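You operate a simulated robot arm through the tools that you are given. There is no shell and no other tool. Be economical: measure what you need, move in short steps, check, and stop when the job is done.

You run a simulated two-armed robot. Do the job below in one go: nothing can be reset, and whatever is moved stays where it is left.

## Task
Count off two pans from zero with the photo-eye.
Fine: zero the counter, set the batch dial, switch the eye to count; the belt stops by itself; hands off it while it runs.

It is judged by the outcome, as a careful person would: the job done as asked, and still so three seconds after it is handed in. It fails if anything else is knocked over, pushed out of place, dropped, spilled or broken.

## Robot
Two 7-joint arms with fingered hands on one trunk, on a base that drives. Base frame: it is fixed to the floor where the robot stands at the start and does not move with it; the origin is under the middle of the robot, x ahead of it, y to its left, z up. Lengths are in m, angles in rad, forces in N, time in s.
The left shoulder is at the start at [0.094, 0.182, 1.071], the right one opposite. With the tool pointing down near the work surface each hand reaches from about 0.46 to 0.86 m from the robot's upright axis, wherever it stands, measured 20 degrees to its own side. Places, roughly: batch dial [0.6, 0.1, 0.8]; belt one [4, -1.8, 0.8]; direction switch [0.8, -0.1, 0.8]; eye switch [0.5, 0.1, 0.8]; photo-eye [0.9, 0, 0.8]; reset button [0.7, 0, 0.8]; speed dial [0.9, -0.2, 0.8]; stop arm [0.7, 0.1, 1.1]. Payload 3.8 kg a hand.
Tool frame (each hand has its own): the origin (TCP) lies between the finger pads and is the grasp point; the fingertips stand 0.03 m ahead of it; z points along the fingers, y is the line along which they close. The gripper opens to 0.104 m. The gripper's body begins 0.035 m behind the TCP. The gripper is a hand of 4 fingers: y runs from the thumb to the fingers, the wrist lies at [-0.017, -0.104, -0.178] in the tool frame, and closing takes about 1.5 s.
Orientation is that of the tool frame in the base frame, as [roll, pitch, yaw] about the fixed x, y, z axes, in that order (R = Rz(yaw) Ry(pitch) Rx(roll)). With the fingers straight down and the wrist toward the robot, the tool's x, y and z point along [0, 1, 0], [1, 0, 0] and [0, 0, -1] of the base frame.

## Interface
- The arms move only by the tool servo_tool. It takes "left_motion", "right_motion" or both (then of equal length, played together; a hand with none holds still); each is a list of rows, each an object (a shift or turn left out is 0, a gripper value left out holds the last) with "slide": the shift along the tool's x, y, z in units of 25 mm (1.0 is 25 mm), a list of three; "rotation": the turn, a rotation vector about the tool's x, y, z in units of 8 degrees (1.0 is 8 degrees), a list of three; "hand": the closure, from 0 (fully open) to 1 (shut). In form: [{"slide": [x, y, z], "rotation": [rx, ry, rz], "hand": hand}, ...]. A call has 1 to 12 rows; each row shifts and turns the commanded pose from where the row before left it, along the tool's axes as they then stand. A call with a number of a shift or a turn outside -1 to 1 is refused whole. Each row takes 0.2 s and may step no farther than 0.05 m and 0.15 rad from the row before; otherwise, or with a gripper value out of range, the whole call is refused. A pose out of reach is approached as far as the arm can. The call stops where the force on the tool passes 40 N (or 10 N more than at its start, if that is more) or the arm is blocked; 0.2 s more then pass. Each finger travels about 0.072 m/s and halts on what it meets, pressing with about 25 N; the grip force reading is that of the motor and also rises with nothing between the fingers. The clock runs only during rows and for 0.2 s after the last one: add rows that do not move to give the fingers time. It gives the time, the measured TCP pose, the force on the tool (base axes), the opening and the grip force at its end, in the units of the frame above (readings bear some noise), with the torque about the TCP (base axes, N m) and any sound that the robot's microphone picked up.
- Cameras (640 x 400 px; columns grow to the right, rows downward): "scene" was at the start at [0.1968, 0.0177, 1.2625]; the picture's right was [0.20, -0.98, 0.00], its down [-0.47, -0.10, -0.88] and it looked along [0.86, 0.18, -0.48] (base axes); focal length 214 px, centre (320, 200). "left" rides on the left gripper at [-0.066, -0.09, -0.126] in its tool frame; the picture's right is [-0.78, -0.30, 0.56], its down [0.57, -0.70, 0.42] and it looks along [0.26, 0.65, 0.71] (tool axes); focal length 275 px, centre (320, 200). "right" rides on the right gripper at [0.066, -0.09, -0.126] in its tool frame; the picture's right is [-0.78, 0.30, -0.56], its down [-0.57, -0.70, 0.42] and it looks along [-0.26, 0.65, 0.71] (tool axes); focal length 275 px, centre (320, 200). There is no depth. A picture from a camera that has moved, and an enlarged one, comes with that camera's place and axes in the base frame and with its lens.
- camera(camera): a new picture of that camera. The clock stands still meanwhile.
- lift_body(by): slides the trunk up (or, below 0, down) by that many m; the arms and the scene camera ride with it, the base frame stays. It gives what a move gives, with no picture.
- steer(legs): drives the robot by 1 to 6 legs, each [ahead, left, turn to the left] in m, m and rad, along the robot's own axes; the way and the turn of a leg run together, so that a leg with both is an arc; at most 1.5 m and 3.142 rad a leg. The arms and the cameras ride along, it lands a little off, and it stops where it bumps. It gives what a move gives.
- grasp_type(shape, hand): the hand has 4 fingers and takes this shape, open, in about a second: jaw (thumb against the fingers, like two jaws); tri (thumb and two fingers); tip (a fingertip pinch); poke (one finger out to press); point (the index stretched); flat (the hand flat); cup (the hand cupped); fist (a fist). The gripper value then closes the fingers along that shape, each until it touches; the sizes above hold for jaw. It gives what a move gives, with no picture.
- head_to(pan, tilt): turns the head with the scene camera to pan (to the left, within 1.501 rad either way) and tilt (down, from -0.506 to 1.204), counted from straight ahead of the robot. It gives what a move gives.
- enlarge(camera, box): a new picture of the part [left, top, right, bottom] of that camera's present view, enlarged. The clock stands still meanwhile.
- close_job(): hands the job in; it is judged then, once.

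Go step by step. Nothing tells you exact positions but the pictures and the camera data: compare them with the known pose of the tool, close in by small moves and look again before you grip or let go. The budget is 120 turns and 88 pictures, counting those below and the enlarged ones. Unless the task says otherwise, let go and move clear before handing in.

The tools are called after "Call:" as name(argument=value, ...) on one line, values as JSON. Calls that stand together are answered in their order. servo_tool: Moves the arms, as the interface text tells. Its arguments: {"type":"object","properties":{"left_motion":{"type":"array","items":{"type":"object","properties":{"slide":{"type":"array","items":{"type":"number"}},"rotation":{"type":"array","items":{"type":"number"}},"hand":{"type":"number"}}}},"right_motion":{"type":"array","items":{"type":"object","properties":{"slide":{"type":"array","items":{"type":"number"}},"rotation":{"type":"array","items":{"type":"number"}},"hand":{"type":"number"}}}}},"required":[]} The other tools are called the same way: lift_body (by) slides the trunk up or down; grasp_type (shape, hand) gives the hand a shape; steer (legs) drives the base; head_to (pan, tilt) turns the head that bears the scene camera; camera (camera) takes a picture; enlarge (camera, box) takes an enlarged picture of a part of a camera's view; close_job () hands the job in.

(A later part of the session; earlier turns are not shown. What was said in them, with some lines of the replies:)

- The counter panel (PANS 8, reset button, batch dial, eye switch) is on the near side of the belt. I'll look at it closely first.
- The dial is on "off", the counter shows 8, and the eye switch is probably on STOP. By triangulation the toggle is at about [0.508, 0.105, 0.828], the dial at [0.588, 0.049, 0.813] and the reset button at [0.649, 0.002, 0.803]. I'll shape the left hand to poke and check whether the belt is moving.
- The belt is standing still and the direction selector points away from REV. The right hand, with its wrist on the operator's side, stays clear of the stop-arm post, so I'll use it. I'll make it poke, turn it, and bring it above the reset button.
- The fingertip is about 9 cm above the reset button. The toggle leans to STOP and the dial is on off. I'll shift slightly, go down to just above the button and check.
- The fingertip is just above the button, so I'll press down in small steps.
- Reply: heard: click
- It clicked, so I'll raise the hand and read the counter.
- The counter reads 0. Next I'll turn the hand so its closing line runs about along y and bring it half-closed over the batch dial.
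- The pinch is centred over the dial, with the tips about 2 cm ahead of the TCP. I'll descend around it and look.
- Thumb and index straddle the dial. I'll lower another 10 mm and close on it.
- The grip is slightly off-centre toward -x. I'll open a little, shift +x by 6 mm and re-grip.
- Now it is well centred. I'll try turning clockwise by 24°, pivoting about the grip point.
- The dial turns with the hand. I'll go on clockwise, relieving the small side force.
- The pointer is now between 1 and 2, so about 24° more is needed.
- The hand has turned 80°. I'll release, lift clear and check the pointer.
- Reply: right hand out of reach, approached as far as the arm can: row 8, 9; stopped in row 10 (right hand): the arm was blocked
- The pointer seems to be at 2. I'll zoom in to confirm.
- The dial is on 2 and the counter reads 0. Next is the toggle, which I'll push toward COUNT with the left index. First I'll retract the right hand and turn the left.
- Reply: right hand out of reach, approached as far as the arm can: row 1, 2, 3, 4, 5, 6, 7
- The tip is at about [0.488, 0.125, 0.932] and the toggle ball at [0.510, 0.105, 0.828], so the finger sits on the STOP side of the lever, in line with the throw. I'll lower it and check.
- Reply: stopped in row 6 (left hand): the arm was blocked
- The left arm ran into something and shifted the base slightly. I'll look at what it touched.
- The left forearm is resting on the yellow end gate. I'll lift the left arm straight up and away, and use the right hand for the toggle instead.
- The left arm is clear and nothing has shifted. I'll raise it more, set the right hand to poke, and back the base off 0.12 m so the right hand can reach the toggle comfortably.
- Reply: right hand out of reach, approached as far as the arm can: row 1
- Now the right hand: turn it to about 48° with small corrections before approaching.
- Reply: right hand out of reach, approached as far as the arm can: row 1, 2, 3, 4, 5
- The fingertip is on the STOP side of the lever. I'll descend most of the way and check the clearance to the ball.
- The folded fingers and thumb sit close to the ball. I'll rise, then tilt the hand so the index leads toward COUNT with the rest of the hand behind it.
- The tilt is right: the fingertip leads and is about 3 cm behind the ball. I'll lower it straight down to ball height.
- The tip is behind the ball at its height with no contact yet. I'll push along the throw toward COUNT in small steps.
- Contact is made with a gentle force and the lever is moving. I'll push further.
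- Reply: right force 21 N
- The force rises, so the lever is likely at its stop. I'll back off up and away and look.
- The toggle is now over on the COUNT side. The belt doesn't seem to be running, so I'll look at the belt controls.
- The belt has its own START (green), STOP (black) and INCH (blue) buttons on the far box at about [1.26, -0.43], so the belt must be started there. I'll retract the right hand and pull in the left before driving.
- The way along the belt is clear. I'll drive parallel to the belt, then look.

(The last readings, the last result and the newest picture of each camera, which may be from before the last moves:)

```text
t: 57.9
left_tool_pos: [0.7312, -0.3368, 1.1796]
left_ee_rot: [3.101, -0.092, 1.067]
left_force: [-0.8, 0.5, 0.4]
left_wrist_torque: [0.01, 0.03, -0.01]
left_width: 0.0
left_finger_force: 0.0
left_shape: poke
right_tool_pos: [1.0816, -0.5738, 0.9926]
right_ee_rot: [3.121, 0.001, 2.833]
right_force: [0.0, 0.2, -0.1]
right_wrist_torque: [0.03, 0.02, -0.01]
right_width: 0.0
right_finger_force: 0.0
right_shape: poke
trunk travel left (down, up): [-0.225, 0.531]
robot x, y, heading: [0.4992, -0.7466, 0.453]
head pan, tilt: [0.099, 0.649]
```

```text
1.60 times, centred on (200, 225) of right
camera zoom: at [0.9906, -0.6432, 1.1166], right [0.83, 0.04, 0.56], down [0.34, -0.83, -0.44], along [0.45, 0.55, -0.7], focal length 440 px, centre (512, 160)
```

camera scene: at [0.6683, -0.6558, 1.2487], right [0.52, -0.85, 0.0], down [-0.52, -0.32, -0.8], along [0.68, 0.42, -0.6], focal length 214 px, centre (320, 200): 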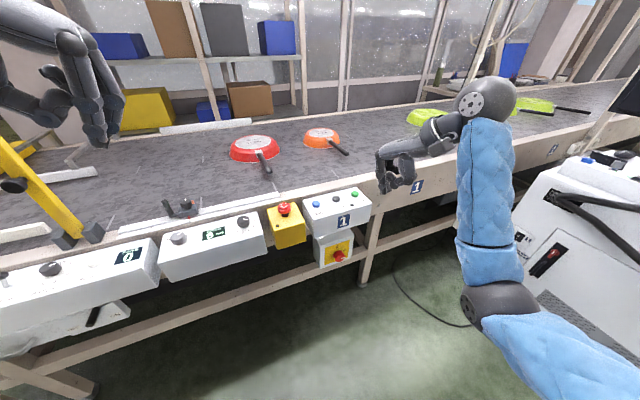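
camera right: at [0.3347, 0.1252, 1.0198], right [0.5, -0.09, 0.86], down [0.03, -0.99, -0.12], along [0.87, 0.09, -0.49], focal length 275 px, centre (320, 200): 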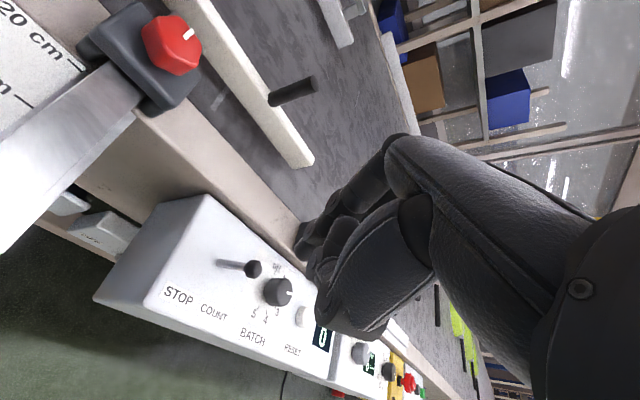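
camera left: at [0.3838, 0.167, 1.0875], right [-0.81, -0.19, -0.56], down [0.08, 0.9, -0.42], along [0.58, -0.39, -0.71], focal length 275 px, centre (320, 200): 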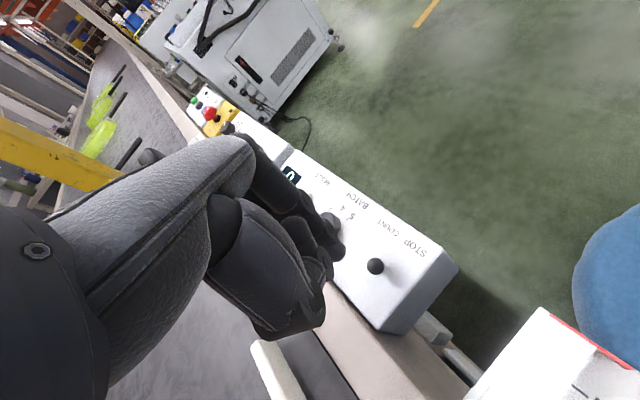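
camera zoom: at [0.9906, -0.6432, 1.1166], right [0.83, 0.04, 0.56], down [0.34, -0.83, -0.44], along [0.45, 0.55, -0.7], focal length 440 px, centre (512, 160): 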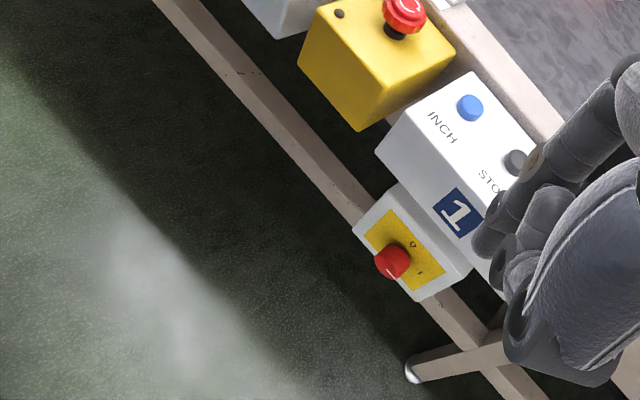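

Direction is on FWD, speed is 6 m/min and the main switch is on. START is at about [1.262, -0.435, 0.810]. I'll drive a bit closer and bring the right finger above it.

Call:
steer(legs=[[0.106, 0.057, 0]])

Call:
servo_tool(right_motion=[{"slide": [-0.95, 0.69, 0.7]}, {"slide": [-0.95, 0.69, 0.8]}, {"slide": [-0.95, 0.69, 0.8]}, {"slide": [-0.95, 0.69, 0.8]}, {}])

Call:
enlarge(camera="right", box=[160, 150, 400, 350])

Call:
camera(camera="scene")

```text
t: 59.1
left_tool_pos: [0.8004, -0.237, 1.1795]
left_ee_rot: [3.099, -0.091, 1.069]
left_force: [-0.1, 1.3, 0.5]
left_wrist_torque: [-0.03, 0.01, -0.01]
left_width: 0.0001
left_finger_force: 0.1
left_shape: poke
right_tool_pos: [1.1511, -0.4745, 0.9911]
right_ee_rot: [3.121, -0.002, 2.836]
right_force: [0.4, 0.6, -0.5]
right_wrist_torque: [-0.01, 0.01, -0.01]
right_width: 0.0
right_finger_force: 0.1
right_shape: poke
trunk travel left (down, up): [-0.225, 0.531]
robot x, y, heading: [0.5655, -0.651, 0.45]
head pan, tilt: [0.099, 0.649]
```

```text
t: 60.3
left_tool_pos: [0.7991, -0.2378, 1.1803]
left_ee_rot: [3.1, -0.094, 1.07]
left_force: [-0.5, -0.3, -0.9]
left_wrist_torque: [0.04, 0.01, 0.02]
left_width: 0.0
left_finger_force: 0.0
left_shape: poke
right_tool_pos: [1.2633, -0.4374, 0.9163]
right_ee_rot: [3.118, -0.001, 2.833]
right_force: [-0.4, 0.6, -0.1]
right_wrist_torque: [0.02, -0.01, -0.01]
right_width: 0.0001
right_finger_force: 0.0
right_shape: poke
trunk travel left (down, up): [-0.225, 0.531]
robot x, y, heading: [0.5677, -0.6442, 0.453]
head pan, tilt: [0.099, 0.649]
```

```text
2.00 times, centred on (280, 250) of right
camera zoom: at [1.1723, -0.5078, 1.0409], right [0.83, 0.04, 0.56], down [0.34, -0.83, -0.44], along [0.45, 0.55, -0.7], focal length 551 px, centre (400, 100)
```

zoom: 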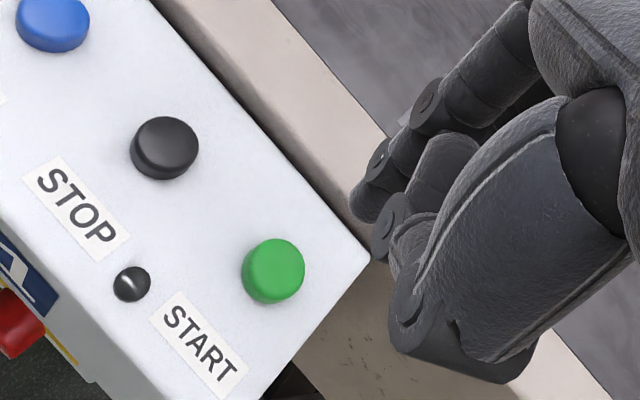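

```text
16 pictures are left
camera scene: at [0.7375, -0.5585, 1.2488], right [0.52, -0.85, 0.0], down [-0.51, -0.32, -0.8], along [0.68, 0.42, -0.6], focal length 214 px, centre (320, 200)
```

scene: 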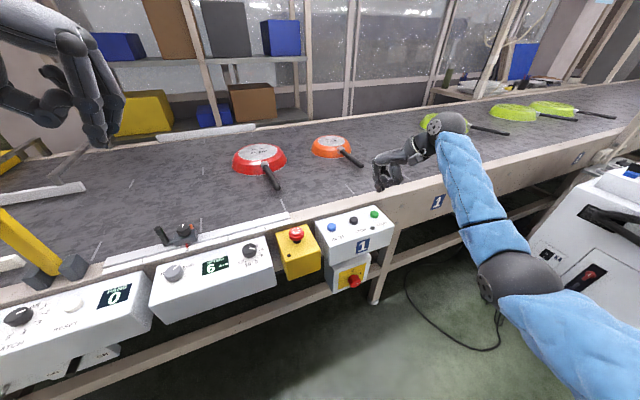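

The tip is right above START. I'll go down and press gently.

Call:
servo_tool(right_motion=[{"slide": [0, -0.1, 0.8]}, {"slide": [0, 0, 0.8]}, {"slide": [0, 0, 0.8]}, {}])

Call:
enlarge(camera="right", box=[160, 150, 400, 350])

```text
t: 61.3
left_tool_pos: [0.8, -0.2387, 1.1792]
left_ee_rot: [3.099, -0.092, 1.069]
left_force: [-0.5, -0.1, 0.6]
left_wrist_torque: [-0.01, 0.02, -0.02]
left_width: 0.0001
left_finger_force: 0.1
left_shape: poke
right_tool_pos: [1.2628, -0.4393, 0.8568]
right_ee_rot: [3.121, -0.002, 2.834]
right_force: [0.7, -0.5, 0.3]
right_wrist_torque: [0.01, -0.01, -0.03]
right_width: 0.0001
right_finger_force: 0.1
right_shape: poke
trunk travel left (down, up): [-0.225, 0.531]
robot x, y, heading: [0.5691, -0.6507, 0.451]
head pan, tilt: [0.099, 0.649]
```

```text
2.00 times, centred on (280, 250) of right
camera zoom: at [1.1713, -0.5081, 0.9802], right [0.83, 0.04, 0.56], down [0.34, -0.83, -0.44], along [0.45, 0.55, -0.7], focal length 551 px, centre (400, 100)
```

zoom: 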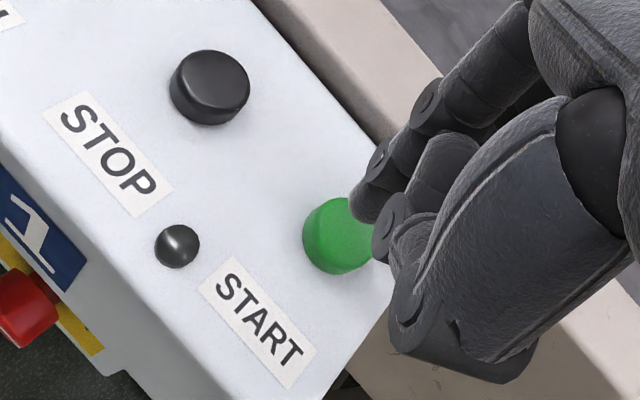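

Call:
servo_tool(right_motion=[{"slide": [0, 0, 0.35]}, {"slide": [0, 0, 0.3]}, {"slide": [0, 0, 0.2]}, {"slide": [0, 0, 0.15]}])

```text
t: 62.3
left_tool_pos: [0.7991, -0.2391, 1.1794]
left_ee_rot: [3.1, -0.092, 1.07]
left_force: [0.9, 0.4, -0.1]
left_wrist_torque: [-0.04, 0.0, -0.02]
left_width: 0.0
left_finger_force: 0.1
left_shape: poke
right_tool_pos: [1.2621, -0.4383, 0.8305]
right_ee_rot: [3.118, -0.002, 2.835]
right_force: [0.1, 0.7, 1.2]
right_wrist_torque: [-0.03, -0.01, -0.01]
right_width: 0.0
right_finger_force: 0.1
right_shape: poke
trunk travel left (down, up): [-0.225, 0.531]
robot x, y, heading: [0.5659, -0.6516, 0.452]
head pan, tilt: [0.099, 0.649]
```

Call:
servo_tool(right_motion=[{"slide": [0, 0, 0.15]}, {"slide": [0, 0, 0.15]}])

```text
t: 62.9
left_tool_pos: [0.7994, -0.2391, 1.1798]
left_ee_rot: [3.101, -0.094, 1.068]
left_force: [-0.3, -0.4, -0.5]
left_wrist_torque: [0.01, -0.03, 0.0]
left_width: 0.0
left_finger_force: 0.1
left_shape: poke
right_tool_pos: [1.2626, -0.4383, 0.8252]
right_ee_rot: [3.117, 0.003, 2.834]
right_force: [0.2, 0.5, 8.4]
right_wrist_torque: [-0.01, -0.07, 0.04]
right_width: 0.0
right_finger_force: 0.1
right_shape: poke
trunk travel left (down, up): [-0.225, 0.531]
robot x, y, heading: [0.5689, -0.6527, 0.451]
head pan, tilt: [0.099, 0.649]
heard: click
```

It clicked. I'll lift the hand clear at once and look.

Call:
servo_tool(right_motion=[{"slide": [0, 0, -1]}, {"slide": [0, 0, -1]}, {"slide": [0, -1, -1]}, {"slide": [0, -1, -1]}, {"slide": [0, -1, -1]}, {"slide": [0, -1, 0]}])

Call:
camera(camera="scene")

```text
t: 64.3
left_tool_pos: [0.7988, -0.2389, 1.18]
left_ee_rot: [3.099, -0.091, 1.069]
left_force: [0.1, -0.3, 0.5]
left_wrist_torque: [0.02, -0.02, 0.05]
left_width: 0.0
left_finger_force: 0.1
left_shape: poke
right_tool_pos: [1.2318, -0.536, 0.9466]
right_ee_rot: [3.121, -0.001, 2.835]
right_force: [-0.2, 1.4, -0.2]
right_wrist_torque: [-0.02, 0.01, -0.02]
right_width: 0.0
right_finger_force: 0.0
right_shape: poke
trunk travel left (down, up): [-0.225, 0.531]
robot x, y, heading: [0.5658, -0.6516, 0.453]
head pan, tilt: [0.099, 0.649]
```

```text
14 pictures are left
camera scene: at [0.7377, -0.5588, 1.2487], right [0.52, -0.85, 0.0], down [-0.52, -0.32, -0.8], along [0.68, 0.42, -0.6], focal length 214 px, centre (320, 200)
```

scene: 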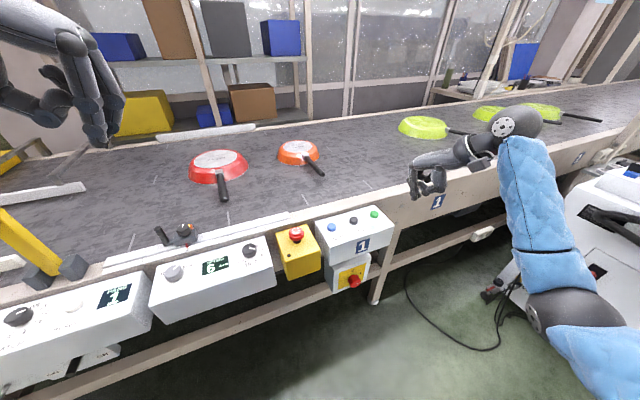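

The belt runs and the counter already shows 1. I'll keep still and let it count the second pan.

Call:
servo_tool(right_motion=[{}, {}, {}, {}, {}, {}, {}, {}, {}, {}, {}, {}])

Call:
camera(camera="scene")

```text
t: 66.9
left_tool_pos: [0.7993, -0.2393, 1.1793]
left_ee_rot: [3.1, -0.092, 1.069]
left_force: [-0.2, 0.4, 0.2]
left_wrist_torque: [-0.02, -0.01, -0.02]
left_width: 0.0
left_finger_force: 0.0
left_shape: poke
right_tool_pos: [1.2326, -0.5349, 0.9468]
right_ee_rot: [3.121, -0.001, 2.836]
right_force: [0.4, 0.3, 0.3]
right_wrist_torque: [0.02, 0.03, 0.0]
right_width: 0.0
right_finger_force: 0.0
right_shape: poke
trunk travel left (down, up): [-0.225, 0.531]
robot x, y, heading: [0.5657, -0.6468, 0.451]
head pan, tilt: [0.099, 0.649]
```

```text
13 pictures are left
camera scene: at [0.7376, -0.5585, 1.2487], right [0.52, -0.85, 0.0], down [-0.51, -0.32, -0.8], along [0.68, 0.42, -0.6], focal length 214 px, centre (320, 200)
```

scene: 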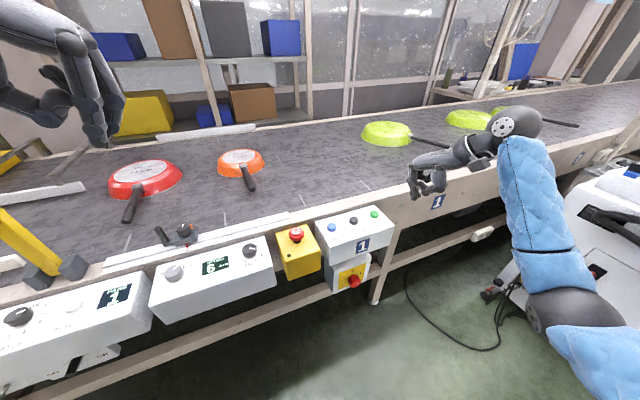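

Call:
servo_tool(right_motion=[{}, {}, {}, {}, {}, {}, {}, {}])

Call:
camera(camera="scene")

```text
t: 68.7
left_tool_pos: [0.7998, -0.2393, 1.1796]
left_ee_rot: [3.099, -0.093, 1.067]
left_force: [-0.8, -0.4, -0.1]
left_wrist_torque: [0.01, -0.02, -0.01]
left_width: 0.0
left_finger_force: 0.0
left_shape: poke
right_tool_pos: [1.2308, -0.5351, 0.9467]
right_ee_rot: [3.12, 0.0, 2.834]
right_force: [-0.7, -0.3, -0.8]
right_wrist_torque: [0.0, -0.01, -0.01]
right_width: 0.0001
right_finger_force: 0.0
right_shape: poke
trunk travel left (down, up): [-0.225, 0.531]
robot x, y, heading: [0.5638, -0.6502, 0.451]
head pan, tilt: [0.099, 0.649]
```

```text
12 pictures are left
camera scene: at [0.7376, -0.5585, 1.2487], right [0.52, -0.85, 0.0], down [-0.51, -0.32, -0.8], along [0.68, 0.42, -0.6], focal length 214 px, centre (320, 200)
```

scene: 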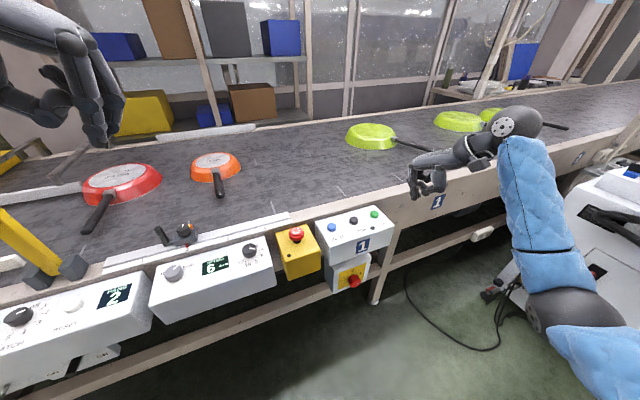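

The counter shows 2. I'll wait a moment and confirm that the belt has stopped.

Call:
servo_tool(right_motion=[{}, {}, {}, {}, {}, {}, {}, {}, {}, {}])

Call:
camera(camera="scene")

Call:
enlarge(camera="scene", box=[0, 200, 280, 360])

```text
t: 70.9
left_tool_pos: [0.7999, -0.2381, 1.1802]
left_ee_rot: [3.1, -0.093, 1.069]
left_force: [-0.1, -0.4, -1.0]
left_wrist_torque: [-0.01, -0.03, 0.0]
left_width: 0.0
left_finger_force: 0.0
left_shape: poke
right_tool_pos: [1.2328, -0.537, 0.9456]
right_ee_rot: [3.12, -0.001, 2.834]
right_force: [-0.7, 0.1, 0.6]
right_wrist_torque: [0.0, 0.02, -0.01]
right_width: 0.0
right_finger_force: 0.1
right_shape: poke
trunk travel left (down, up): [-0.225, 0.531]
robot x, y, heading: [0.5662, -0.6485, 0.452]
head pan, tilt: [0.099, 0.649]
```

```text
11 pictures are left
camera scene: at [0.7376, -0.5585, 1.2487], right [0.52, -0.85, 0.0], down [-0.51, -0.32, -0.8], along [0.68, 0.42, -0.6], focal length 214 px, centre (320, 200)
```

scene: 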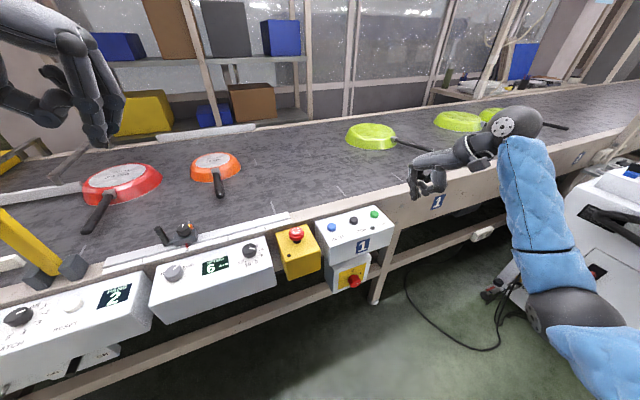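

```text
2.29 times, centred on (140, 280) of scene
camera zoom: at [0.7376, -0.5585, 1.2487], right [0.52, -0.85, 0.0], down [-0.51, -0.32, -0.8], along [0.68, 0.42, -0.6], focal length 490 px, centre (731, 17)
```

zoom: 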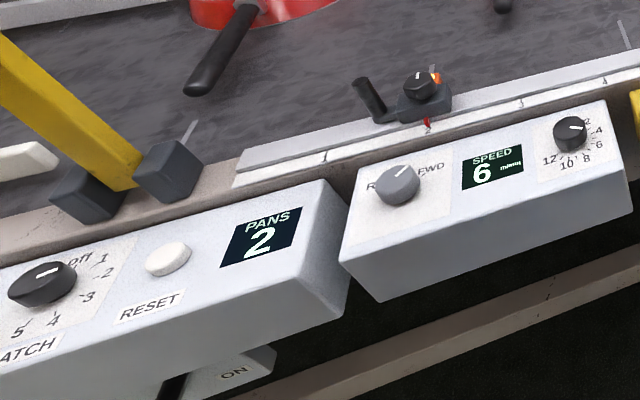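

The belt has stopped by itself with PANS at 2. Both hands are clear and nothing was displaced.

Call:
close_job()

```text
The job is handed in.
```

The photo-eye counted two pans from zero, and the belt then stopped by itself with the counter at 2. I zeroed the counter, set the batch dial to 2 and switched the eye to count. The belt did not start on its own, so I also pressed its green START button.

While I was reaching for the eye switch, the left forearm touched the yellow end gate and nudged the robot's base about 2 cm. I lifted it away, and neither the gate nor the guide had moved.
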